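You operate a simulated robot arm through the tools that you are given. There is no shell and no other tool. Be economical: measure what you need, move in short steps, check, and stop when the job is done.

Carry out the task below with a simulated two-armed robot. There is one attempt and no reset: what you move stays moved.

Task
Put the grey beaker in the basin of the trough. Take the teal test puck on the top of the packing bench and put it away on the right part of the trial line belt. Put one of the grey test pucks from the top of the steel side table on top of the yellow spool. Put the pouch labelled "Soft figs" from the top of the long steel table by the wall on the top of the belt of the small detector and the pouch that says "Green peas" on the top of the wide white belt. Any order will do. Set down upright: grey beaker.

Only the result counts: the job must be done as asked and must still hold three seconds after the hand-in. Knocking over, shifting, dropping, spilling or breaking anything else fails it.

Robot
Two 6-joint arms with two-finger grippers on one trunk, on a base that drives. Base frame: it is fixed to the floor where the robot stands at the start and does not move with it; the origin is under the middle of the robot, x ahead of it, y to its left, z up. Readings come in mm, degrees, newtons and seconds.
The left shoulder is at the start at [30, 178, 963], the right one opposite. With the tool pointing down near the work surface each hand reaches from about 520 to 820 mm from the robot's upright axis, wherever it stands, measured 20 degrees to its own side. Places, roughly: basin of the trough [1600, 2600, 600]; brown pouch, cream pouch, green pouch, yellow pouc [-3250, -10500, 750]; grey beaker [500, 250, 750]; grey test puck [-2000, -1500, 750]; right part of the trial line belt [-6200, -5300, 800]; teal test puck [2250, 1000, 750]; top of the belt of the small detector (96x25 cm) [260, -9380, 760]; top of the wide white belt [-5200, -8900, 800]; yellow spool (6x6x5 cm) [-1900, -1700, 800]. Payload 2.54 kg a hand.
The TCP of each hand is the grasp point between the finger pads, 30 mm short of the fingertips. In the tool frame z runs along the fingers and y along their closing line. The gripper opens to 116 mm. The gripper's body begins 95 mm behind the TCP.
Orientation is told as [roll, pitch, yaw] about the base's x, y, z axes, in that order, counted from this pose: with the fingers straight down and closing along the base's y, the tool's x points along the base's -x, its y along +y and its z along -z.

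Tools
- The arms move only by the tool play_rows. It takes "left_steps", "right_steps" or both (then of equal length, played together; a hand with none holds still); each is a list that holds one entry, the list of rows, each a list of 7 numbers: the shift along the tool's x, y, z in units of 40 mm (1.0 is 40 mm), then the turn, a rotation vector about the tool's x, y, z in units of 4 degrees (1.0 is 4 degrees), then the closure in counts, from 0 (fully open) to 255 (shut). In form: [[[x, y, z, ax, ay, az, claw], ...]]. A call has 1 to 10 rows; each row shifts and turns the commanded pose from where the row before left it, along the tool's axes as they then stand. A call with a number of a shift or a turn outside -1 to 1 is refused whole. Rows are played at 5 a second. More than 50 mm and 8.6 degrees between two rows, or a gripper value outside its range, and nothing of the call is played. Where a pose cannot be reached the arm comes as near as it can. A force on the tool above 40 N (or 10 N above the force at the start of the call, whichever is more), or a blocked arm, ends the call early, and 0.2 s more pass. Each finger travels about 153 mm/s and halts on what it meets, pressing with about 30 N; the grip force reading is that of the motor and also rises with nothing between the fingers. The clock runs only during rows and for 0.2 s after the last one: add rows that do not move to give the fingers time. It gives the time, the measured TCP pose, the force on the tool (base axes), the opening and the grip force at its end, in the units of the frame above (readings bear some noise), with the torque about the TCP (base axes, N m) and any sound that the robot's microphone picked up.
- Cameras (640 x 400 px; columns grow to the right, rows downward): "scene" is now at [41.7, 13.8, 1677.2]; the picture's right is [0.19, -0.98, 0.00], its down [-0.80, -0.16, -0.58] and it looks along [0.56, 0.11, -0.82] (base axes); focal length 281 px, centre (320, 200). "left" rides on the left gripper at [69, 15, -122] in its tool frame; the picture's right is [-0.21, 0.98, 0.00], its down [-0.83, -0.18, -0.53] and it looks along [-0.52, -0.11, 0.85] (tool axes); focal length 251 px, centre (320, 200). "right" rides on the right gripper at [69, -15, -122] in its tool frame; the picture's right is [0.21, 0.98, 0.00], its down [-0.83, 0.18, -0.53] and it looks along [-0.52, 0.11, 0.85] (tool axes); focal length 251 px, centre (320, 200). There is no depth. A picture from a camera that has moved, and an enlarged one, comes with that camera's place and axes in the base frame and with its lens.
- camera(camera): a new picture of that camera. The clock stands still meanwhile.
- move_column(by): slides the trunk up (or, below 0, down) by that many mm; the arms and the scene camera ride with it, the base frame stays. It gives what a move gives, with no picture.
- steer(legs): drives the robot by 1 to 6 legs, each [ahead, left, turn to the left] in mm, mm and degrees, along the robot's own axes; the way and the turn of a leg run together, so that a leg with both is an arc; at most 1500 mm and 180 degrees a leg. The arms and the cameras ride along, it lands a little off, and it stops where it bumps. It gives what a move gives.
- aim_head(pan, tilt): turns the head with the scene camera to pan (to the left, within 143 degrees either way) and tilt (down, from -29 to 69), counted from straight ahead of the robot. It gives what a move gives.
- inspect(camera, box): a new picture of the part [left, top, right, bottom] of that camera's present view, enlarged. The clock stands still meanwhile.
- sign_off(): hands the job in; it is judged then, once.

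Work in short steps. Places have to be worked out from the pictures, the camera data and where the tool is seen: move nearer, look again, correct. Check each grasp and each placing, and mend what went wrong. You have 165 turns and 130 pictures in all, those below and enlarged ones among them. Open the grippers and draw the arms clear of the work before you hand the job in, unless the task says otherwise; then end with one line.

The tools are called as name(argument=value, ...) on one line, values as JSON. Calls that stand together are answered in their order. play_rows: Moves the arms, as the interface text tells. Its arguments: {"type":"object","properties":{"left_steps":{"type":"array","items":{"type":"array","items":{"type":"array","items":{"type":"number"}}}},"right_steps":{"type":"array","items":{"type":"array","items":{"type":"array","items":{"type":"number"}}}}},"required":[]} The other tools are called the same way: move_column (by) slides the trunk up or down; steer (legs) drives the base; aim_head (pan, tilt) turns the head that bears the scene camera; camera (camera) takes a picture; inspect (camera, box) takes an enlarged picture of a part of a camera's view; sign_off () hands the job in.

At the start:

```text
time_s: 0.0
left_position: [470.7, 401.4, 1010.4]
left_ee_rot: [0.0, -0.1, -0.1]
left_wrist_force: [0.5, 0.1, 0.6]
left_moment: [-0.02, 0.01, -0.01]
left_gripper_width: 115.9
left_gripper_force: 0.0
right_position: [586.4, 10.1, 938.8]
right_ee_rot: [0.1, 0.0, 0.1]
right_wrist_force: [1.4, -0.1, -0.7]
right_moment: [-0.01, 0.0, -0.03]
right_gripper_width: 115.9
right_gripper_force: 0.0
trunk travel left (down, up): [-175.0, 365.0]
robot x, y, heading: [-1.1, 1.9, -0.1]
head pan, tilt: [11.2, 54.9]
```

scene: 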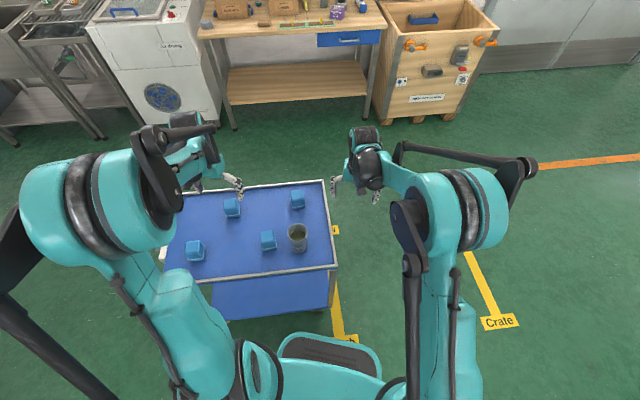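
right: 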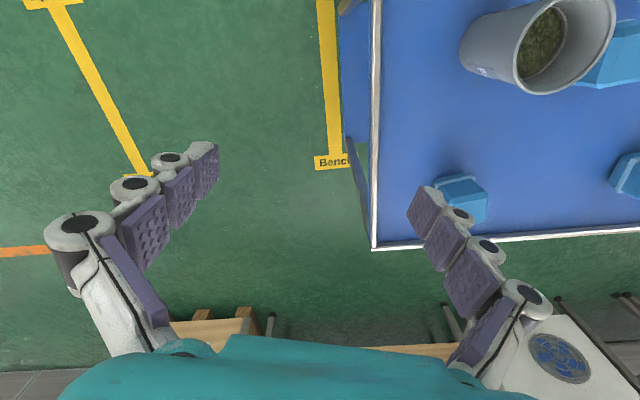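
left: 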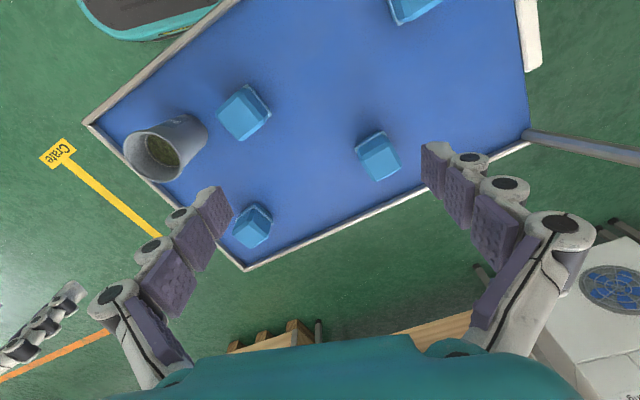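

The beaker stands at about [480, 178], close to the inner limit of reach. I'll back up 80 mm first, which gives the left arm a comfortable reach.

steer(legs=[[-80, 0, 0]])

```text
time_s: 1.1
left_position: [388.7, 400.7, 1010.2]
left_ee_rot: [0.0, -0.1, -0.2]
left_wrist_force: [-1.0, -0.9, 0.4]
left_moment: [0.0, -0.02, -0.01]
left_gripper_width: 115.8
left_gripper_force: 0.0
right_position: [503.3, 9.3, 938.8]
right_ee_rot: [0.0, -0.1, -0.1]
right_wrist_force: [-0.5, 0.1, -0.2]
right_moment: [0.01, -0.04, 0.01]
right_gripper_width: 115.9
right_gripper_force: 0.0
trunk travel left (down, up): [-175.0, 365.0]
robot x, y, heading: [-81.3, 2.3, -0.3]
head pan, tilt: [11.2, 54.9]
```

Now I move the left hand over the beaker and the right hand out of the way.

play_rows(left_steps=[[[-0.3, -0.93, 0, 0, 0, 0, 0], [-0.3, -0.93, 0, 0, 0, 0, 0], [-0.3, -0.93, 0, 0, 0, 0, 0], [-0.3, -0.93, 0, 0, 0, 0, 0], [-0.3, -0.93, 0, 0, 0, 0, 0], [-0.3, -0.93, 0, 0, 0, 0, 0], [0, 0, 0, 0, 0, 0, 0]]], right_steps=[[[0, -1, 0, 0, 0, 0, 0], [0, -1, 0, 0, 0, 0, 0], [0, -1, 0, 0, 0, 0, 0], [0, -1, 0, 0, 0, 0, 0], [0, -1, 0, 0, 0, 0, 0], [0, 0, 0, 0, 0, 0, 0], [0, 0, 0, 0, 0, 0, 0]]])

camera(camera="left")

camera(camera="scene")

```text
time_s: 2.7
left_position: [461.9, 177.1, 1005.6]
left_ee_rot: [-0.1, 0.0, -0.2]
left_wrist_force: [0.0, -0.4, 0.5]
left_moment: [-0.01, -0.01, -0.01]
left_gripper_width: 116.1
left_gripper_force: 0.1
right_position: [506.7, -194.4, 941.6]
right_ee_rot: [-0.1, 0.0, -0.1]
right_wrist_force: [0.0, -0.2, 0.2]
right_moment: [-0.04, 0.02, 0.02]
right_gripper_width: 116.1
right_gripper_force: 0.1
trunk travel left (down, up): [-175.0, 365.0]
robot x, y, heading: [-79.3, 0.3, -0.1]
head pan, tilt: [11.2, 54.9]
```

```text
126 pictures are left
camera left: at [395.1, 191.4, 1128.9], right [0.22, 0.98, 0.0], down [0.83, -0.18, 0.53], along [0.52, -0.12, -0.85], focal length 251 px, centre (320, 200)
```

left: 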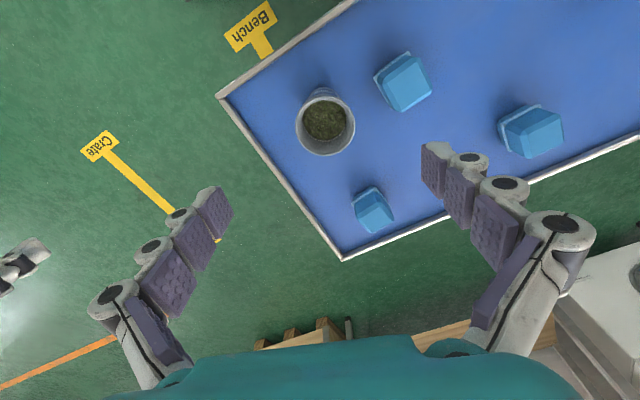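

```text
125 pictures are left
camera scene: at [-39.0, 13.7, 1677.3], right [0.19, -0.98, 0.0], down [-0.8, -0.16, -0.58], along [0.56, 0.11, -0.82], focal length 281 px, centre (320, 200)
```

scene: 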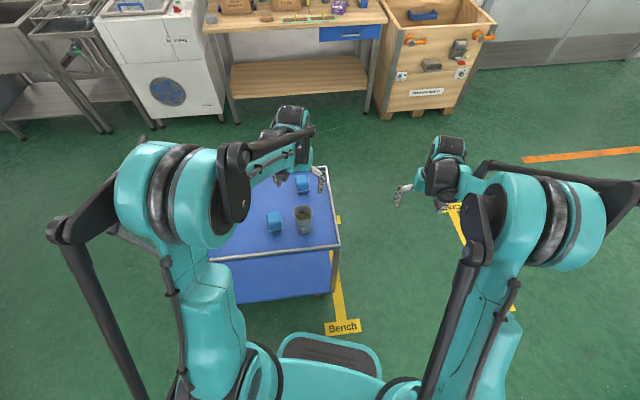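

The beaker is at about [471, 180], with a 68 mm mouth and the table near z=750. I descend partway with the fingers narrowed to 95 mm and check.

play_rows(left_steps=[[[-0.2, 0.08, 0.5, 0, 0, 0, 46], [0, 0, 1, 0, 0, 0, 46], [0, 0, 1, 0, 0, 0, 46], [0, 0, 0.7, 0, 0, 0, 46], [0, 0, 0, 0, 0, 0, 46]]])

camera(camera="left")

```text
time_s: 3.9
left_position: [468.9, 178.7, 881.2]
left_ee_rot: [0.0, 0.0, -0.1]
left_wrist_force: [0.6, 0.0, 0.1]
left_moment: [0.02, 0.0, -0.03]
left_gripper_width: 95.1
left_gripper_force: 0.0
right_position: [506.2, -194.2, 941.2]
right_ee_rot: [0.0, 0.0, -0.1]
right_wrist_force: [-0.5, -0.2, -0.2]
right_moment: [0.01, -0.02, 0.0]
right_gripper_width: 116.1
right_gripper_force: 0.1
trunk travel left (down, up): [-175.0, 365.0]
robot x, y, heading: [-83.7, -0.4, -0.0]
head pan, tilt: [11.2, 54.9]
```

```text
124 pictures are left
camera left: at [400.9, 193.7, 1003.8], right [0.22, 0.98, 0.0], down [0.83, -0.18, 0.53], along [0.52, -0.12, -0.85], focal length 251 px, centre (320, 200)
```

left: 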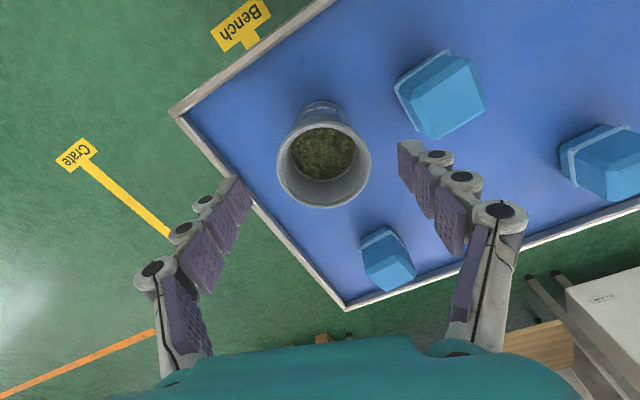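

The mouth centre is at about [468, 180, 853], so the hand is aligned. I descend to TCP z≈803 and close.

play_rows(left_steps=[[[0, 0.02, 1, 0, 0, 0, 46], [0, 0, 0.95, 0, 0, 0, 46], [0, 0, 0, 0, 0, 0, 46], [0, 0, 0, 0, 0, 0, 90], [0, 0, 0, 0, 0, 0, 130], [0, 0, 0, 0, 0, 0, 180], [0, 0, 0, 0, 0, 0, 255], [0, 0, 0, 0, 0, 0, 255]]])

camera(camera="left")

```text
time_s: 5.7
left_position: [468.9, 181.6, 804.7]
left_ee_rot: [0.0, 0.0, -0.1]
left_wrist_force: [0.0, -0.5, -0.2]
left_moment: [0.04, 0.06, 0.0]
left_gripper_width: 68.8
left_gripper_force: 30.5
right_position: [506.7, -194.5, 940.5]
right_ee_rot: [0.1, 0.1, -0.2]
right_wrist_force: [0.6, -0.1, 0.1]
right_moment: [-0.01, -0.01, 0.02]
right_gripper_width: 116.2
right_gripper_force: 0.0
trunk travel left (down, up): [-175.0, 365.0]
robot x, y, heading: [-81.0, -1.4, -0.1]
head pan, tilt: [11.2, 54.9]
```

```text
123 pictures are left
camera left: at [402.5, 196.1, 927.2], right [0.22, 0.98, 0.0], down [0.83, -0.18, 0.53], along [0.52, -0.12, -0.85], focal length 251 px, centre (320, 200)
```

left: 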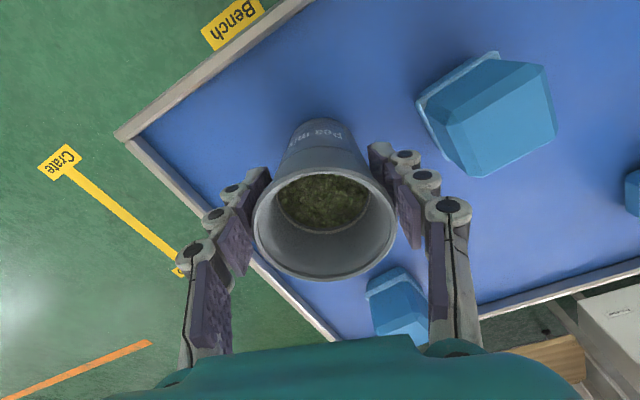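

The grip holds at 68.8 mm. I lift 120 mm slowly.

play_rows(left_steps=[[[0, 0, -0.4, 0, 0, 0, 255], [0, 0, -0.8, 0, 0, 0, 255], [0, 0, -0.8, 0, 0, 0, 255], [0, 0, -0.8, 0, 0, 0, 255], [0, 0, -0.8, 0, 0, 0, 255], [0, 0, -0.4, 0, 0, 0, 255], [0, 0, 0, 0, 0, 0, 255]]])

camera(camera="left")

aim_head(pan=55, tilt=25)

camera(camera="scene")

```text
time_s: 7.3
left_position: [469.4, 180.0, 962.5]
left_ee_rot: [0.0, 0.0, 0.0]
left_wrist_force: [0.4, 0.3, -2.4]
left_moment: [-0.01, 0.03, -0.02]
left_gripper_width: 70.0
left_gripper_force: 30.2
right_position: [506.8, -194.5, 940.3]
right_ee_rot: [-0.1, -0.1, -0.2]
right_wrist_force: [-0.6, 0.9, 0.3]
right_moment: [-0.02, 0.04, 0.0]
right_gripper_width: 116.0
right_gripper_force: 0.2
trunk travel left (down, up): [-175.0, 365.0]
robot x, y, heading: [-79.8, -0.1, -0.0]
head pan, tilt: [11.2, 54.9]
```

```text
122 pictures are left
camera left: at [402.2, 194.4, 1085.7], right [0.22, 0.98, 0.0], down [0.83, -0.18, 0.53], along [0.52, -0.12, -0.85], focal length 251 px, centre (320, 200)
```

left: 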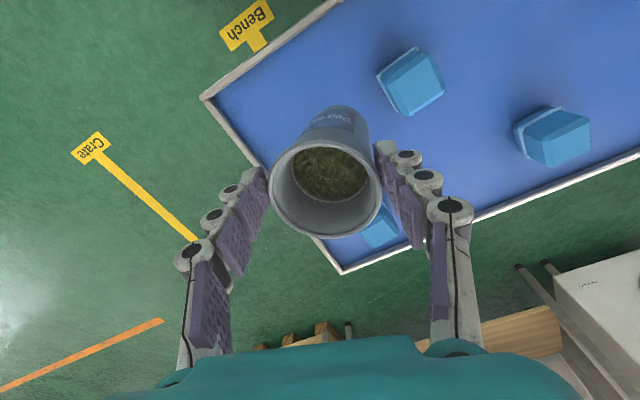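

```text
time_s: 8.4
left_position: [468.8, 181.0, 964.3]
left_ee_rot: [0.0, 0.0, 0.0]
left_wrist_force: [-0.4, 0.1, -3.3]
left_moment: [-0.03, 0.01, 0.01]
left_gripper_width: 69.9
left_gripper_force: 29.6
right_position: [505.7, -193.5, 941.0]
right_ee_rot: [0.0, 0.1, -0.1]
right_wrist_force: [-0.4, 0.4, -1.1]
right_moment: [-0.01, -0.02, 0.01]
right_gripper_width: 116.0
right_gripper_force: 0.0
trunk travel left (down, up): [-175.0, 365.0]
robot x, y, heading: [-80.6, 3.8, -0.1]
head pan, tilt: [55.0, 25.0]
```

```text
121 pictures are left
camera scene: at [-56.3, 75.1, 1721.0], right [0.82, -0.58, 0.0], down [-0.24, -0.35, -0.91], along [0.52, 0.74, -0.42], focal length 281 px, centre (320, 200)
```

scene: 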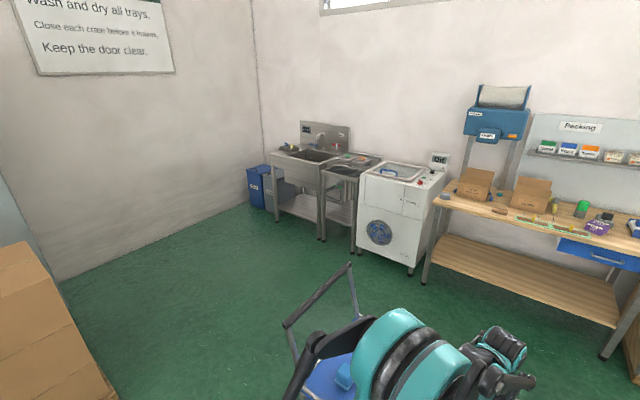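

The beaker seems to sit lower in the grip than before, so I check whether it is still slipping.

camera(camera="left")

aim_head(pan=11, tilt=55)

inspect(camera="scene", box=[220, 80, 420, 260])

```text
120 pictures are left
camera left: at [402.2, 194.5, 1085.5], right [0.22, 0.98, 0.0], down [0.83, -0.18, 0.53], along [0.52, -0.12, -0.85], focal length 251 px, centre (320, 200)
```

left: 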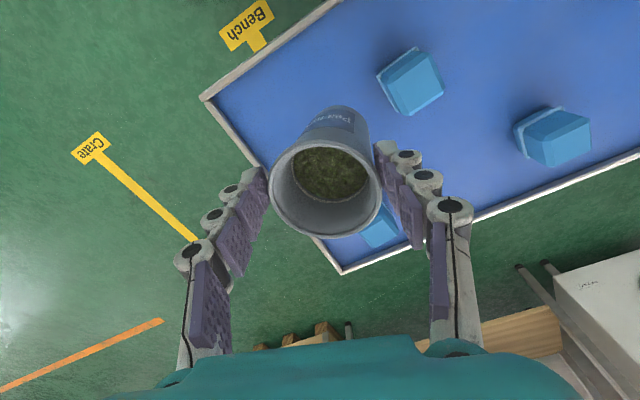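

```text
time_s: 9.5
left_position: [468.9, 180.0, 963.0]
left_ee_rot: [0.0, 0.0, -0.1]
left_wrist_force: [-0.8, 0.4, -3.5]
left_moment: [0.01, 0.06, -0.01]
left_gripper_width: 69.7
left_gripper_force: 29.8
right_position: [506.1, -195.1, 941.5]
right_ee_rot: [0.0, -0.1, -0.1]
right_wrist_force: [-0.3, 0.5, -0.4]
right_moment: [0.02, 0.01, -0.01]
right_gripper_width: 116.0
right_gripper_force: 0.0
trunk travel left (down, up): [-175.0, 365.0]
robot x, y, heading: [-81.5, 2.8, -0.1]
head pan, tilt: [11.0, 55.0]
```

```text
2.22 times, centred on (320, 170) of scene
camera zoom: at [-38.5, 13.5, 1677.1], right [0.19, -0.98, 0.0], down [-0.8, -0.16, -0.57], along [0.56, 0.11, -0.82], focal length 624 px, centre (320, 267)
```

zoom: 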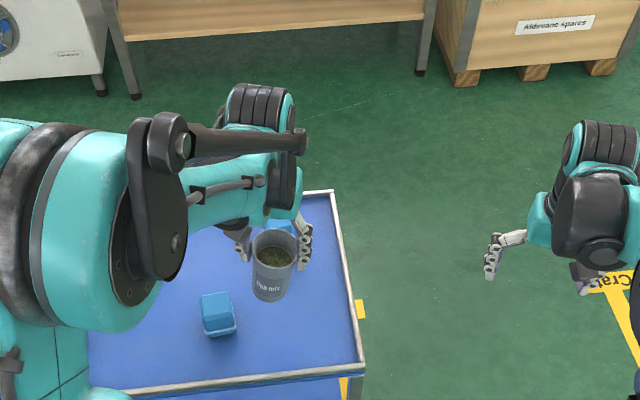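

It's stable but held only at its rim, so I'll lower it back onto the table and regrip deeper.

play_rows(left_steps=[[[0, 0, 0.5, 0, 0, 0, 255], [0, 0, 0.7, 0, 0, 0, 255], [0, 0, 0.7, 0, 0, 0, 255], [0, 0, 0.3, 0, 0, 0, 255], [0, 0, 0.2, 0, 0, 0, 255], [0, 0, 0, 0, 0, 0, 255]]])

camera(camera="left")

```text
time_s: 10.9
left_position: [469.9, 181.0, 866.8]
left_ee_rot: [0.0, 0.0, -0.1]
left_wrist_force: [-0.6, 0.2, -1.9]
left_moment: [0.01, -0.01, -0.02]
left_gripper_width: 69.5
left_gripper_force: 30.4
right_position: [506.3, -193.6, 940.6]
right_ee_rot: [-0.1, 0.0, -0.1]
right_wrist_force: [0.3, 0.7, -0.5]
right_moment: [0.03, -0.01, 0.03]
right_gripper_width: 115.9
right_gripper_force: 0.0
trunk travel left (down, up): [-175.0, 365.0]
robot x, y, heading: [-81.4, -1.2, -0.0]
head pan, tilt: [11.0, 55.0]
```

```text
118 pictures are left
camera left: at [402.0, 196.1, 989.7], right [0.22, 0.98, 0.0], down [0.83, -0.18, 0.53], along [0.52, -0.12, -0.85], focal length 251 px, centre (320, 200)
```

left: 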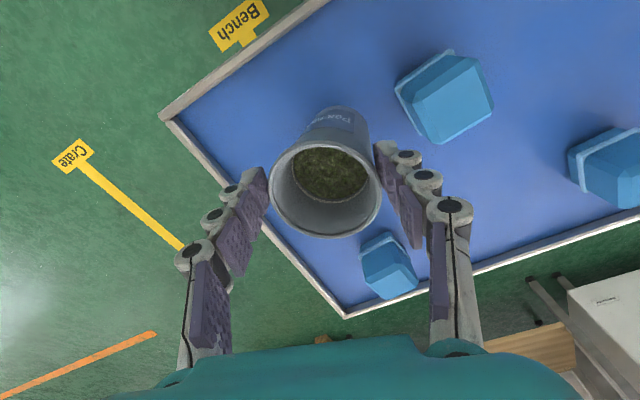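

There is no contact yet, so I creep down in small steps.

play_rows(left_steps=[[[0, 0, 0.12, 0, 0, 0, 255], [0, 0, 0.12, 0, 0, 0, 255], [0, 0, 0.12, 0, 0, 0, 255], [0, 0, 0, 0, 0, 0, 255]]])

camera(camera="left")

```text
time_s: 11.9
left_position: [470.3, 181.4, 853.3]
left_ee_rot: [0.0, 0.0, -0.1]
left_wrist_force: [0.2, 0.3, -2.2]
left_moment: [0.01, 0.04, 0.02]
left_gripper_width: 69.8
left_gripper_force: 30.1
right_position: [505.5, -195.0, 940.6]
right_ee_rot: [-0.1, -0.1, 0.0]
right_wrist_force: [1.2, -0.2, 0.2]
right_moment: [-0.01, 0.02, 0.01]
right_gripper_width: 115.9
right_gripper_force: 0.0
trunk travel left (down, up): [-175.0, 365.0]
robot x, y, heading: [-78.8, 4.8, 0.0]
head pan, tilt: [11.0, 55.0]
```

```text
117 pictures are left
camera left: at [402.5, 196.2, 976.0], right [0.22, 0.98, 0.0], down [0.83, -0.18, 0.53], along [0.52, -0.12, -0.85], focal length 251 px, centre (320, 200)
```

left: 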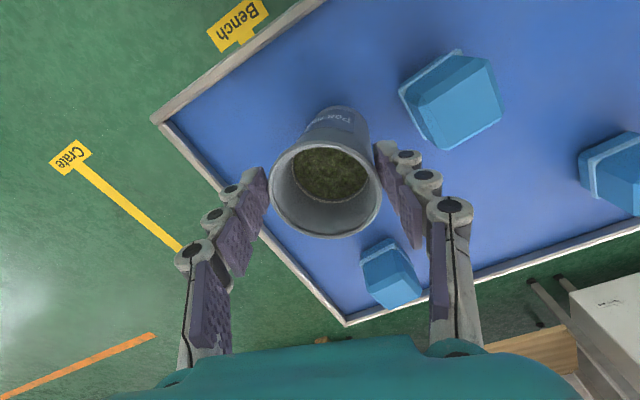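

Still no contact (-2.2 N). I keep creeping.

play_rows(left_steps=[[[0, 0, 0.12, 0, 0, 0, 255], [0, 0, 0.12, 0, 0, 0, 255], [0, 0, 0.12, 0, 0, 0, 255], [0, 0, 0, 0, 0, 0, 255]]])

```text
time_s: 12.9
left_position: [468.6, 181.8, 841.0]
left_ee_rot: [0.0, 0.0, 0.0]
left_wrist_force: [-0.9, 2.0, 20.4]
left_moment: [0.07, -0.24, 0.05]
left_gripper_width: 69.1
left_gripper_force: 30.6
right_position: [504.9, -194.7, 941.5]
right_ee_rot: [0.0, 0.0, -0.1]
right_wrist_force: [-0.9, 0.5, -0.3]
right_moment: [-0.01, -0.03, -0.04]
right_gripper_width: 116.1
right_gripper_force: 0.0
trunk travel left (down, up): [-175.0, 365.0]
robot x, y, heading: [-78.1, 1.0, -0.0]
head pan, tilt: [11.0, 55.0]
```

Contact came at about z=842. I open to 95 mm, go down 50 mm, and regrip.

play_rows(left_steps=[[[0, 0, -0.05, 0, 0, 0, 95], [0, 0, 0, 0, 0, 0, 70], [0, 0, 0, 0, 0, 0, 46], [0, 0, 0, 0, 0, 0, 46]]])

camera(camera="left")

```text
time_s: 13.9
left_position: [469.4, 180.5, 842.4]
left_ee_rot: [0.0, 0.1, -0.1]
left_wrist_force: [-0.3, 1.6, 0.8]
left_moment: [-0.01, 0.01, 0.04]
left_gripper_width: 95.3
left_gripper_force: 0.3
right_position: [506.7, -195.5, 940.3]
right_ee_rot: [0.0, 0.1, -0.1]
right_wrist_force: [0.3, -0.6, -0.1]
right_moment: [0.0, 0.0, 0.0]
right_gripper_width: 116.0
right_gripper_force: 0.1
trunk travel left (down, up): [-175.0, 365.0]
robot x, y, heading: [-79.0, 0.7, -0.1]
head pan, tilt: [11.0, 55.0]
```

```text
116 pictures are left
camera left: at [402.7, 195.4, 964.7], right [0.22, 0.98, 0.0], down [0.83, -0.18, 0.53], along [0.52, -0.12, -0.85], focal length 251 px, centre (320, 200)
```

left: 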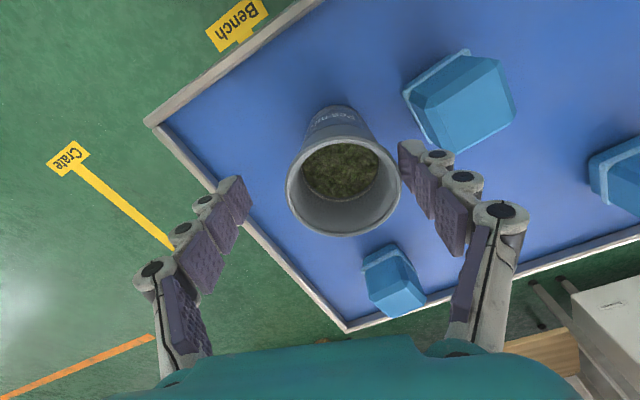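

The beaker settled about 11 mm to the left, at y≈191. I recentre, descend to z≈792, and regrip.

play_rows(left_steps=[[[0.08, 0.27, 0, 0, 0, 0, 46], [0, 0, 0.6, 0, 0, 0, 46], [0, 0, 0.65, 0, 0, 0, 46], [0, 0, 0, 0, 0, 0, 46]]])

camera(camera="left")

```text
time_s: 14.9
left_position: [466.6, 193.6, 790.4]
left_ee_rot: [0.0, 0.1, -0.1]
left_wrist_force: [0.2, 0.0, 0.3]
left_moment: [0.01, -0.01, -0.01]
left_gripper_width: 95.0
left_gripper_force: 0.1
right_position: [506.9, -195.4, 941.7]
right_ee_rot: [0.1, 0.0, 0.0]
right_wrist_force: [-0.3, 0.1, -0.4]
right_moment: [-0.02, 0.03, 0.01]
right_gripper_width: 115.8
right_gripper_force: 0.1
trunk travel left (down, up): [-175.0, 365.0]
robot x, y, heading: [-79.2, 0.7, -0.0]
head pan, tilt: [11.0, 55.0]
```

```text
115 pictures are left
camera left: at [399.6, 206.2, 913.9], right [0.22, 0.98, 0.0], down [0.83, -0.18, 0.53], along [0.52, -0.12, -0.85], focal length 251 px, centre (320, 200)
```

left: 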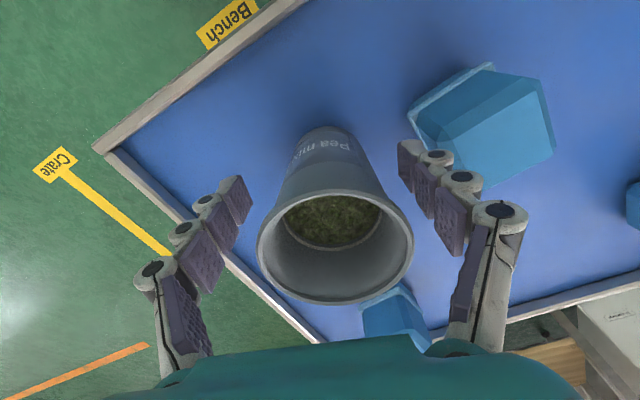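

Centred. I close and hold, then lift slowly.

play_rows(left_steps=[[[0, 0, 0.1, 0, 0, 0, 80], [0, 0, 0, 0, 0, 0, 130], [0, 0, 0, 0, 0, 0, 255], [0, 0, 0, 0, 0, 0, 255], [0, 0, 0, 0, 0, 0, 255], [0, 0, -0.1, 0, 0, 0, 255], [0, 0, -0.2, 0, 0, 0, 255], [0, 0, -0.3, 0, 0, 0, 255], [0, 0, -0.4, 0, 0, 0, 255], [0, 0, -0.2, 0, 0, 0, 255]]])

camera(camera="left")

```text
time_s: 17.1
left_position: [467.6, 192.0, 835.4]
left_ee_rot: [0.0, 0.0, -0.1]
left_wrist_force: [0.8, 0.8, -2.4]
left_moment: [0.05, 0.04, 0.0]
left_gripper_width: 65.6
left_gripper_force: 29.9
right_position: [505.9, -194.5, 941.1]
right_ee_rot: [0.0, 0.0, -0.1]
right_wrist_force: [0.0, 0.3, -0.3]
right_moment: [0.02, 0.01, -0.03]
right_gripper_width: 116.0
right_gripper_force: 0.0
trunk travel left (down, up): [-175.0, 365.0]
robot x, y, heading: [-80.2, -0.5, 0.1]
head pan, tilt: [11.0, 55.0]
```

```text
114 pictures are left
camera left: at [400.4, 206.9, 957.9], right [0.22, 0.98, 0.0], down [0.83, -0.18, 0.53], along [0.52, -0.12, -0.85], focal length 251 px, centre (320, 200)
```

left: 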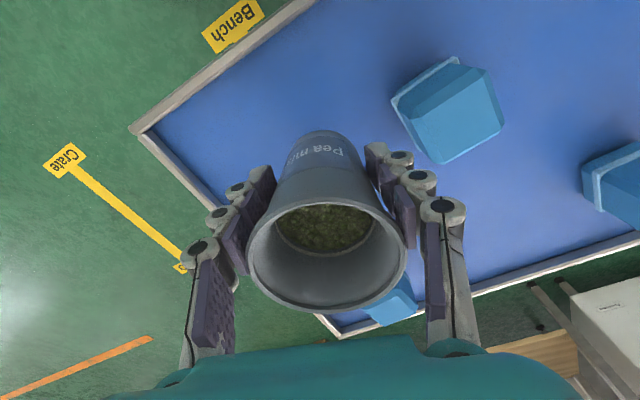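

The grip is firm with no slip this time. I lift to about z=1000 and raise the right hand too before driving.

play_rows(left_steps=[[[0, 0, -0.3, 0, 0, 0, 255], [0, 0, -0.5, 0, 0, 0, 255], [0, 0, -0.5, 0, 0, 0, 255], [0, 0, -0.5, 0, 0, 0, 255], [0, 0, -0.5, 0, 0, 0, 255], [0, 0, -0.5, 0, 0, 0, 255], [0, 0, -0.5, 0, 0, 0, 255], [0, 0, -0.5, 0, 0, 0, 255], [0, 0, -0.3, 0, 0, 0, 255], [0, 0, 0, 0, 0, 0, 255]]])

steer(legs=[[-150, 0, 0], [0, 900, 0]])

aim_head(pan=40, tilt=35)

camera(camera="scene")

camera(camera="left")

```text
time_s: 19.3
left_position: [467.4, 193.6, 999.5]
left_ee_rot: [0.1, 0.0, -0.1]
left_wrist_force: [0.3, -1.3, -2.4]
left_moment: [0.03, 0.04, 0.03]
left_gripper_width: 65.2
left_gripper_force: 30.2
right_position: [506.7, -194.7, 942.0]
right_ee_rot: [-0.1, -0.1, -0.1]
right_wrist_force: [-0.8, 0.1, -0.1]
right_moment: [0.0, 0.0, -0.01]
right_gripper_width: 116.0
right_gripper_force: 0.0
trunk travel left (down, up): [-175.0, 365.0]
robot x, y, heading: [-79.0, 2.2, -0.2]
head pan, tilt: [11.0, 55.0]
```

```text
time_s: 23.0
left_position: [313.1, 636.4, 997.1]
left_ee_rot: [-0.8, 0.0, 0.2]
left_wrist_force: [0.8, -0.1, -2.3]
left_moment: [0.01, 0.07, 0.03]
left_gripper_width: 62.4
left_gripper_force: 30.6
right_position: [357.0, 256.3, 940.0]
right_ee_rot: [-0.1, 0.0, 0.4]
right_wrist_force: [0.0, -0.7, 0.0]
right_moment: [0.04, -0.01, 0.01]
right_gripper_width: 115.5
right_gripper_force: 0.0
trunk travel left (down, up): [-175.0, 365.0]
robot x, y, heading: [-231.3, 445.6, 0.7]
head pan, tilt: [11.0, 55.0]
stopped in leg 2: the force on the tool passed its limit at 59 N (the readings are from after the stop); the commanded pose is now the measured one
```

```text
time_s: 23.9
left_position: [311.8, 636.6, 998.2]
left_ee_rot: [-0.7, 0.0, 0.3]
left_wrist_force: [0.4, -3.2, -1.7]
left_moment: [-0.07, 0.05, 0.05]
left_gripper_width: 62.4
left_gripper_force: 30.8
right_position: [356.7, 256.7, 941.0]
right_ee_rot: [0.0, 0.0, 0.3]
right_wrist_force: [0.3, 0.1, 0.8]
right_moment: [-0.01, -0.04, -0.01]
right_gripper_width: 116.2
right_gripper_force: 0.1
trunk travel left (down, up): [-175.0, 365.0]
robot x, y, heading: [-233.5, 448.5, 0.4]
head pan, tilt: [40.0, 35.0]
```

```text
113 pictures are left
camera scene: at [-194.6, 502.3, 1705.2], right [0.65, -0.76, 0.0], down [-0.44, -0.37, -0.82], along [0.62, 0.53, -0.57], focal length 281 px, centre (320, 200)
```

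scene: 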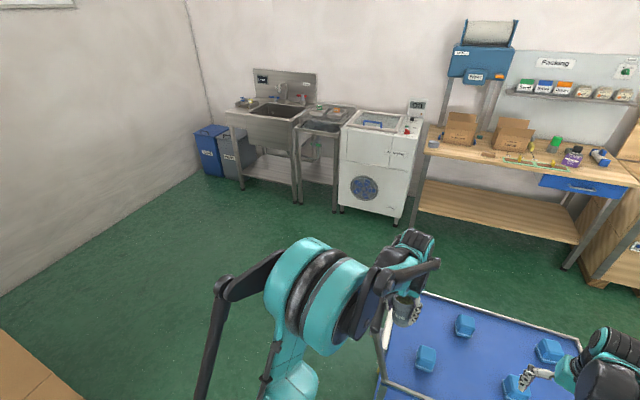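

```text
112 pictures are left
camera left: at [245.4, 652.4, 1121.0], right [0.21, 0.98, -0.01], down [0.83, -0.17, 0.54], along [0.52, -0.12, -0.84], focal length 251 px, centre (320, 200)
```

left: 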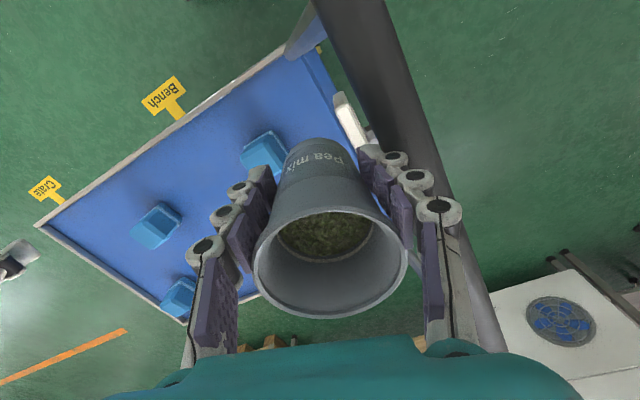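

The left hand bumped a tall handle post at the left end of the blue trolley. I ease off to the right, then look behind the robot before backing farther.

steer(legs=[[0, -60, 0]])

aim_head(pan=130, tilt=35)

camera(camera="scene")

aim_head(pan=-130, tilt=25)

camera(camera="scene")

aim_head(pan=20, tilt=45)

camera(camera="scene")

```text
time_s: 24.9
left_position: [313.9, 575.4, 998.8]
left_ee_rot: [-0.7, 0.1, 0.2]
left_wrist_force: [0.4, 0.4, -2.2]
left_moment: [0.08, 0.02, 0.01]
left_gripper_width: 62.2
left_gripper_force: 30.1
right_position: [356.9, 196.1, 939.9]
right_ee_rot: [0.1, 0.0, 0.4]
right_wrist_force: [-0.2, -0.7, 0.0]
right_moment: [0.09, 0.01, -0.04]
right_gripper_width: 115.9
right_gripper_force: 0.0
trunk travel left (down, up): [-175.0, 365.0]
robot x, y, heading: [-231.2, 384.1, 0.6]
head pan, tilt: [40.0, 35.0]
```

```text
time_s: 26.6
left_position: [312.2, 578.1, 997.8]
left_ee_rot: [-0.8, 0.0, 0.3]
left_wrist_force: [-0.2, 0.6, -2.3]
left_moment: [0.04, 0.03, 0.02]
left_gripper_width: 62.0
left_gripper_force: 29.6
right_position: [356.9, 197.4, 940.8]
right_ee_rot: [0.0, -0.1, 0.4]
right_wrist_force: [-1.2, -0.4, -1.0]
right_moment: [0.02, 0.01, -0.02]
right_gripper_width: 116.0
right_gripper_force: 0.0
trunk travel left (down, up): [-175.0, 365.0]
robot x, y, heading: [-233.8, 386.5, 0.6]
head pan, tilt: [130.0, 35.0]
```

```text
111 pictures are left
camera scene: at [-318.3, 453.3, 1705.3], right [0.76, 0.65, 0.0], down [0.37, -0.44, -0.82], along [-0.53, 0.62, -0.57], focal length 281 px, centre (320, 200)
```

scene: 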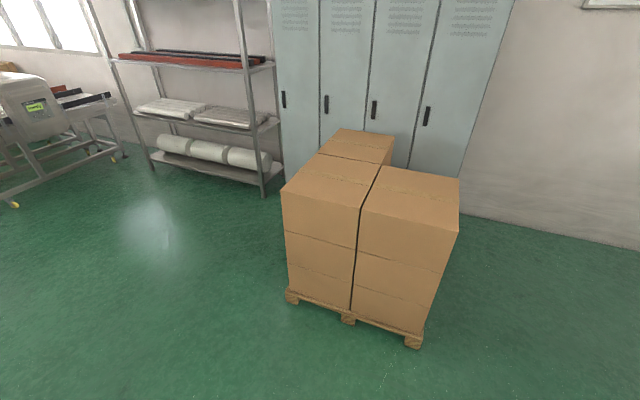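

```text
time_s: 30.2
left_position: [313.8, 578.3, 998.7]
left_ee_rot: [-0.8, 0.0, 0.3]
left_wrist_force: [-0.3, -0.8, -1.7]
left_moment: [0.0, 0.07, 0.02]
left_gripper_width: 61.7
left_gripper_force: 30.5
right_position: [356.6, 197.2, 941.5]
right_ee_rot: [0.1, 0.1, 0.4]
right_wrist_force: [-0.3, -0.7, 0.1]
right_moment: [0.0, 0.02, -0.04]
right_gripper_width: 115.9
right_gripper_force: 0.0
trunk travel left (down, up): [-175.0, 365.0]
robot x, y, heading: [-231.9, 386.2, 0.4]
head pan, tilt: [-130.0, 25.0]
```

```text
110 pictures are left
camera scene: at [-319.8, 315.2, 1721.1], right [-0.77, 0.64, 0.0], down [0.27, 0.33, -0.91], along [-0.58, -0.7, -0.42], focal length 281 px, centre (320, 200)
```

scene: 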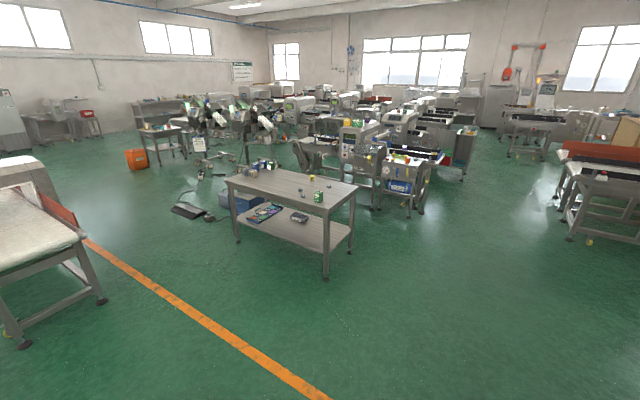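

```text
time_s: 32.5
left_position: [313.6, 578.0, 998.9]
left_ee_rot: [-0.9, 0.0, 0.2]
left_wrist_force: [-0.9, 1.3, -3.1]
left_moment: [0.03, 0.02, -0.01]
left_gripper_width: 61.7
left_gripper_force: 29.7
right_position: [357.1, 197.5, 940.3]
right_ee_rot: [0.1, -0.1, 0.3]
right_wrist_force: [-0.3, -0.5, 0.5]
right_moment: [-0.04, 0.01, 0.02]
right_gripper_width: 115.9
right_gripper_force: 0.0
trunk travel left (down, up): [-175.0, 365.0]
robot x, y, heading: [-229.4, 382.8, 0.5]
head pan, tilt: [20.0, 45.0]
```

```text
109 pictures are left
camera scene: at [-185.0, 414.7, 1690.5], right [0.35, -0.94, 0.0], down [-0.66, -0.25, -0.71], along [0.66, 0.25, -0.71], focal length 281 px, centre (320, 200)
```

scene: 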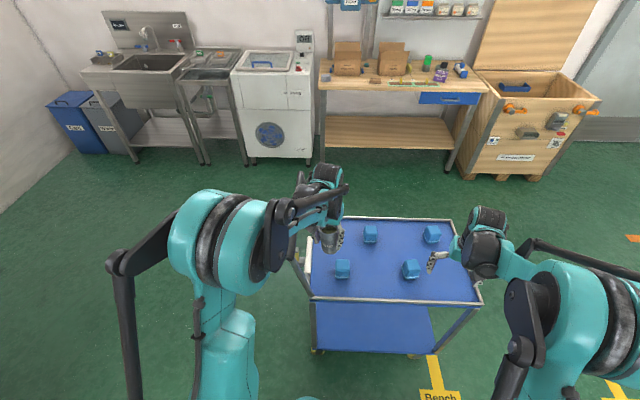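

The trolley's handle is at its left end, and there is a pallet corner near [-470, 1500]. I back off 200 mm, strafe left clear of both, then drive diagonally toward the trough and turn to face it.

steer(legs=[[-200, 0, 0], [0, 665, 0], [900, 680, 0], [0, 0, 18]])

aim_head(pan=15, tilt=40)

camera(camera="scene")

```text
time_s: 43.8
left_position: [921.9, 2101.8, 997.9]
left_ee_rot: [-0.7, 0.0, 19.2]
left_wrist_force: [0.0, 0.3, -2.3]
left_moment: [-0.03, 0.01, -0.01]
left_gripper_width: 60.7
left_gripper_force: 30.0
right_position: [1085.6, 1757.2, 940.9]
right_ee_rot: [0.1, 0.0, 19.4]
right_wrist_force: [-0.5, 0.8, -0.4]
right_moment: [-0.05, 0.0, -0.01]
right_gripper_width: 115.8
right_gripper_force: 0.0
trunk travel left (down, up): [-175.0, 365.0]
robot x, y, heading: [469.5, 1743.9, 19.4]
head pan, tilt: [20.0, 45.0]
```

```text
time_s: 44.5
left_position: [922.6, 2100.0, 998.8]
left_ee_rot: [-0.8, 0.0, 19.2]
left_wrist_force: [0.0, 0.6, -2.0]
left_moment: [-0.01, 0.03, 0.0]
left_gripper_width: 60.7
left_gripper_force: 30.0
right_position: [1086.1, 1755.9, 941.1]
right_ee_rot: [0.0, 0.1, 19.3]
right_wrist_force: [-0.2, 0.3, 0.5]
right_moment: [-0.02, 0.05, 0.01]
right_gripper_width: 116.0
right_gripper_force: 0.1
trunk travel left (down, up): [-175.0, 365.0]
robot x, y, heading: [468.9, 1741.8, 19.6]
head pan, tilt: [15.0, 40.0]
```

```text
108 pictures are left
camera scene: at [510.8, 1781.2, 1697.7], right [0.57, -0.82, 0.0], down [-0.53, -0.36, -0.77], along [0.63, 0.43, -0.64], focal length 281 px, centre (320, 200)
```

scene: 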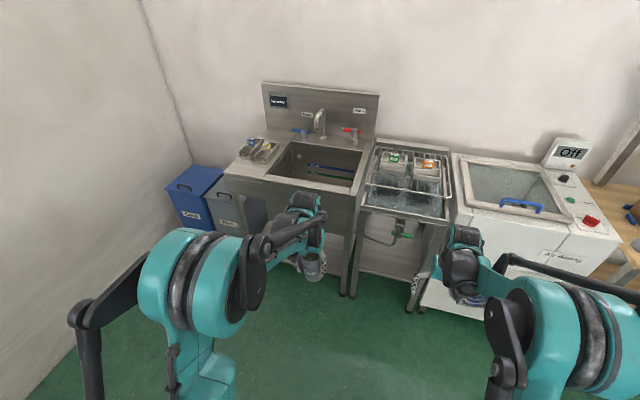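

The trough is ahead, its basin opening centred at about [1600, 2550]. I approach partway and check the hand view.

steer(legs=[[500, 150, -1]])

aim_head(pan=18, tilt=50)

camera(camera="scene")

camera(camera="left")

```text
time_s: 47.5
left_position: [1347.6, 2406.5, 997.4]
left_ee_rot: [-0.7, 0.2, 18.7]
left_wrist_force: [0.2, 0.8, -2.7]
left_moment: [0.0, 0.06, 0.0]
left_gripper_width: 60.8
left_gripper_force: 30.0
right_position: [1508.6, 2058.8, 940.9]
right_ee_rot: [0.0, 0.0, 18.9]
right_wrist_force: [0.3, 0.4, -0.5]
right_moment: [-0.01, 0.01, -0.06]
right_gripper_width: 115.8
right_gripper_force: 0.1
trunk travel left (down, up): [-175.0, 365.0]
robot x, y, heading: [891.3, 2052.7, 19.0]
head pan, tilt: [15.0, 40.0]
```

```text
time_s: 48.3
left_position: [1347.1, 2405.8, 999.4]
left_ee_rot: [-0.8, 0.0, 18.7]
left_wrist_force: [0.0, 1.2, -2.7]
left_moment: [-0.02, 0.04, 0.0]
left_gripper_width: 61.0
left_gripper_force: 30.0
right_position: [1508.8, 2058.4, 940.6]
right_ee_rot: [0.0, -0.1, 18.9]
right_wrist_force: [-0.2, 0.5, -0.1]
right_moment: [-0.03, -0.01, 0.04]
right_gripper_width: 116.0
right_gripper_force: 0.0
trunk travel left (down, up): [-175.0, 365.0]
robot x, y, heading: [887.9, 2052.7, 19.0]
head pan, tilt: [18.0, 50.0]
```

```text
107 pictures are left
camera scene: at [924.5, 2088.0, 1683.6], right [0.6, -0.8, 0.0], down [-0.61, -0.46, -0.64], along [0.51, 0.39, -0.77], focal length 281 px, centre (320, 200)
```

scene: 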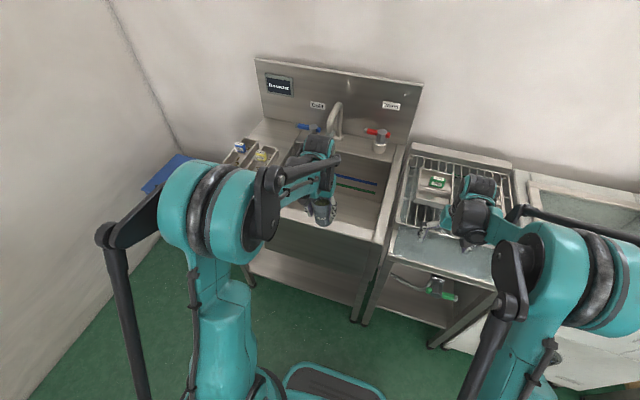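

```text
106 pictures are left
camera left: at [1278.1, 2398.3, 1121.0], right [-0.11, 0.99, -0.01], down [0.84, 0.1, 0.54], along [0.53, 0.05, -0.84], focal length 251 px, centre (320, 200)
```

left: 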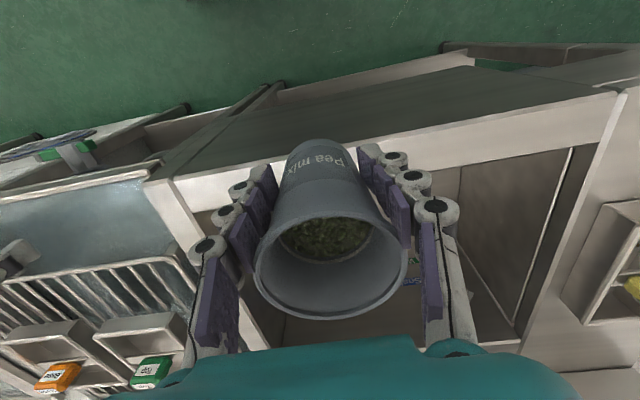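

The basin opening is at z≈850, centred near [1600, 2545], and the beaker is steady. I raise the right hand clear of the drying rack, then drive the last 190 mm.

play_rows(right_steps=[[[0, 0, -1, 0, 0, 0, 0], [0, 0, -1, 0, 0, 0, 0], [0, 0, -1, 0, 0, 0, 0], [0, 0, -1, 0, 0, 0, 0], [1, 0, 0, 0, 0, 0, 0], [1, 0, 0, 0, 0, 0, 0]]])

steer(legs=[[190, 0, 0]])

camera(camera="left")

camera(camera="scene")

```text
time_s: 49.7
left_position: [1347.0, 2405.4, 999.0]
left_ee_rot: [-0.8, -0.1, 18.7]
left_wrist_force: [-0.6, 1.0, -2.4]
left_moment: [0.01, 0.01, 0.05]
left_gripper_width: 60.9
left_gripper_force: 30.1
right_position: [1431.7, 2030.8, 1102.2]
right_ee_rot: [0.0, 0.0, 18.8]
right_wrist_force: [-0.1, 0.2, -0.6]
right_moment: [0.03, 0.0, 0.0]
right_gripper_width: 116.1
right_gripper_force: 0.1
trunk travel left (down, up): [-175.0, 365.0]
robot x, y, heading: [893.0, 2051.2, 18.8]
head pan, tilt: [18.0, 50.0]
```

```text
time_s: 51.2
left_position: [1527.1, 2464.6, 998.5]
left_ee_rot: [-0.8, 0.1, 18.5]
left_wrist_force: [1.0, 0.5, -2.6]
left_moment: [-0.01, 0.07, 0.01]
left_gripper_width: 60.5
left_gripper_force: 30.0
right_position: [1610.1, 2089.8, 1100.0]
right_ee_rot: [0.1, 0.0, 18.6]
right_wrist_force: [0.7, -0.2, 0.2]
right_moment: [-0.04, 0.03, 0.0]
right_gripper_width: 115.9
right_gripper_force: 0.0
trunk travel left (down, up): [-175.0, 365.0]
robot x, y, heading: [1064.3, 2113.6, 18.3]
head pan, tilt: [18.0, 50.0]
```

```text
105 pictures are left
camera left: at [1457.2, 2457.1, 1120.4], right [-0.11, 0.99, -0.01], down [0.84, 0.1, 0.54], along [0.53, 0.04, -0.84], focal length 251 px, centre (320, 200)
```

left: 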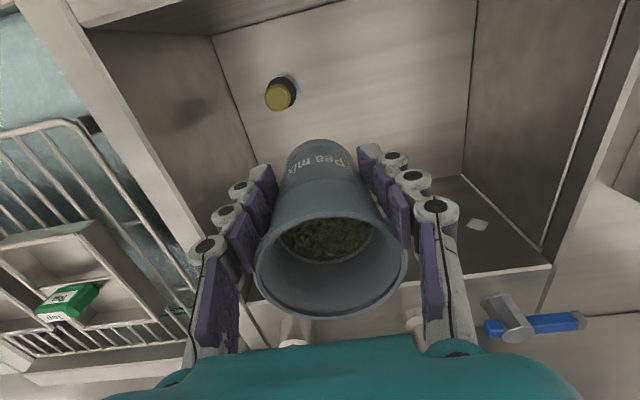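

```text
104 pictures are left
camera scene: at [1102.7, 2148.5, 1683.5], right [0.6, -0.8, 0.0], down [-0.62, -0.46, -0.64], along [0.51, 0.38, -0.77], focal length 281 px, centre (320, 200)
```

scene: 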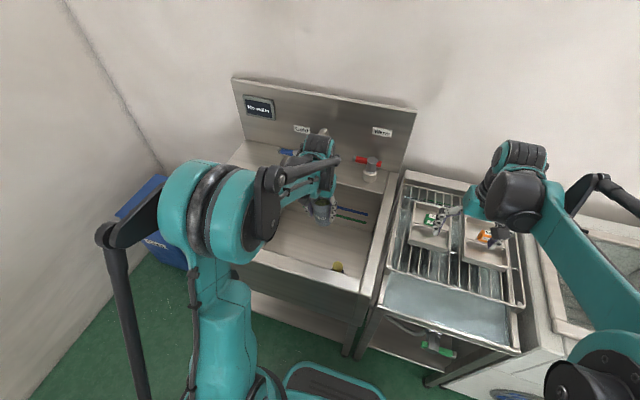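

The basin floor is visible at about z=600, with a plug near [1553, 2379] to avoid. I move to about [1575, 2555] and lower in stages.

play_rows(left_steps=[[[-0.6, 0.6, 0, 0, 0, 0, 255], [-0.6, 0.6, 0, 0, 0, 0, 255], [-0.55, 0.55, 0, 0, 0, 0, 255], [0, 0, 0.5, 0, 0, 0, 255], [0, 0, 0.7, 0, 0, 0, 255], [0, 0, 0.7, 0, 0, 0, 255], [0, 0, 0.7, 0, 0, 0, 255], [0, 0, 0.7, 0, 0, 0, 255], [0, 0, 0.5, 0, 0, 0, 255], [0, 0, 0, 0, 0, 0, 255]]])

camera(camera="left")

camera(camera="scene")

```text
time_s: 53.4
left_position: [1569.0, 2552.0, 845.4]
left_ee_rot: [-0.9, 0.0, 18.5]
left_wrist_force: [-0.1, -0.2, -2.2]
left_moment: [0.0, 0.05, 0.03]
left_gripper_width: 60.4
left_gripper_force: 30.2
right_position: [1609.3, 2089.3, 1100.6]
right_ee_rot: [0.0, 0.0, 18.6]
right_wrist_force: [0.0, -0.1, -0.6]
right_moment: [0.02, -0.04, -0.02]
right_gripper_width: 116.1
right_gripper_force: 0.1
trunk travel left (down, up): [-175.0, 365.0]
robot x, y, heading: [1064.7, 2114.2, 18.5]
head pan, tilt: [18.0, 50.0]
```

```text
103 pictures are left
camera left: at [1500.3, 2544.1, 968.1], right [-0.11, 0.99, -0.01], down [0.84, 0.1, 0.54], along [0.53, 0.05, -0.84], focal length 251 px, centre (320, 200)
```

left: 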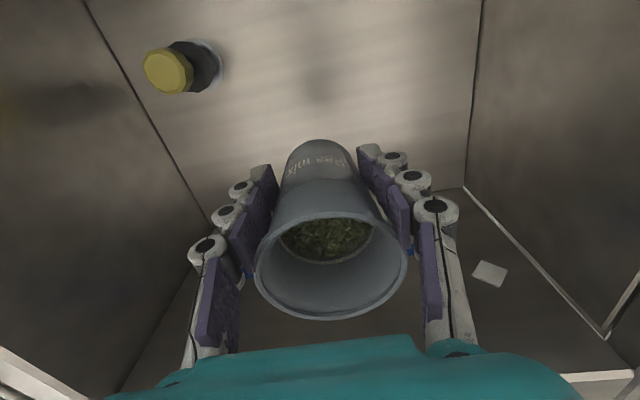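

```text
102 pictures are left
camera scene: at [1101.0, 2147.8, 1683.6], right [0.6, -0.8, 0.0], down [-0.61, -0.46, -0.64], along [0.52, 0.38, -0.77], focal length 281 px, centre (320, 200)
```

scene: 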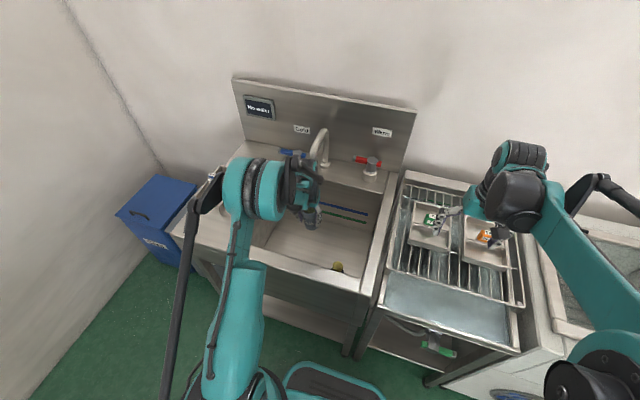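

Clear so far. I lower another 130 mm gently, watching the force.

play_rows(left_steps=[[[0, 0, 0.5, 0, 0, 0, 255], [0, 0, 0.6, 0, 0, 0, 255], [0, 0, 0.6, 0, 0, 0, 255], [0, 0, 0.6, 0, 0, 0, 255], [0, 0, 0.6, 0, 0, 0, 255], [0, 0, 0.4, 0, 0, 0, 255], [0, 0, 0, 0, 0, 0, 255]]])

camera(camera="left")

camera(camera="scene")

```text
time_s: 55.0
left_position: [1570.3, 2547.2, 714.3]
left_ee_rot: [-0.8, 0.0, 18.5]
left_wrist_force: [0.1, -0.6, -3.3]
left_moment: [0.01, 0.07, 0.0]
left_gripper_width: 60.2
left_gripper_force: 29.8
right_position: [1610.6, 2089.0, 1100.0]
right_ee_rot: [0.1, 0.1, 18.6]
right_wrist_force: [0.5, 0.5, 0.5]
right_moment: [-0.01, 0.03, -0.01]
right_gripper_width: 116.0
right_gripper_force: 0.1
trunk travel left (down, up): [-175.0, 365.0]
robot x, y, heading: [1066.2, 2114.8, 18.6]
head pan, tilt: [18.0, 50.0]
```

```text
101 pictures are left
camera left: at [1501.4, 2541.1, 836.9], right [-0.11, 0.99, -0.01], down [0.84, 0.1, 0.54], along [0.53, 0.04, -0.84], focal length 251 px, centre (320, 200)
```

left: 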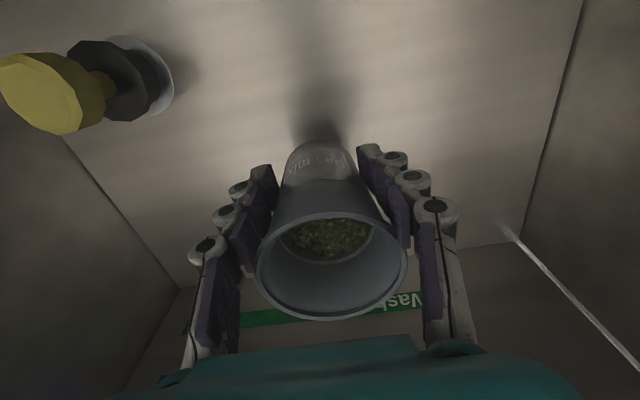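

```text
100 pictures are left
camera scene: at [1101.0, 2148.0, 1683.6], right [0.6, -0.8, 0.0], down [-0.61, -0.46, -0.64], along [0.52, 0.38, -0.77], focal length 281 px, centre (320, 200)
```

scene: 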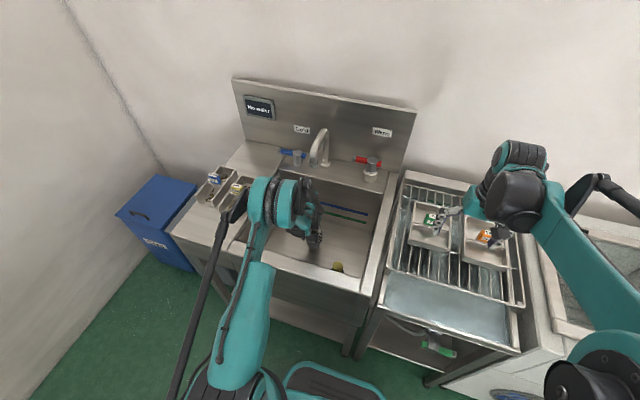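

About 60 mm remain. I check the elbow's clearance against the left counter before going on.

inspect(camera="scene", box=[160, 120, 400, 300])

```text
2.22 times, centred on (280, 210) of scene
camera zoom: at [1101.0, 2148.0, 1683.6], right [0.6, -0.8, 0.0], down [-0.61, -0.46, -0.64], along [0.52, 0.38, -0.77], focal length 624 px, centre (409, 178)
```

zoom: 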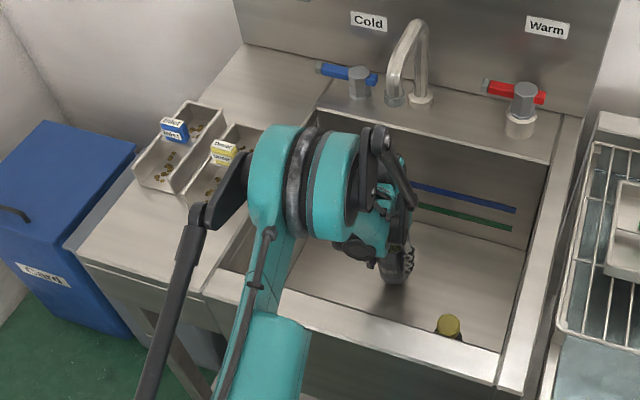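

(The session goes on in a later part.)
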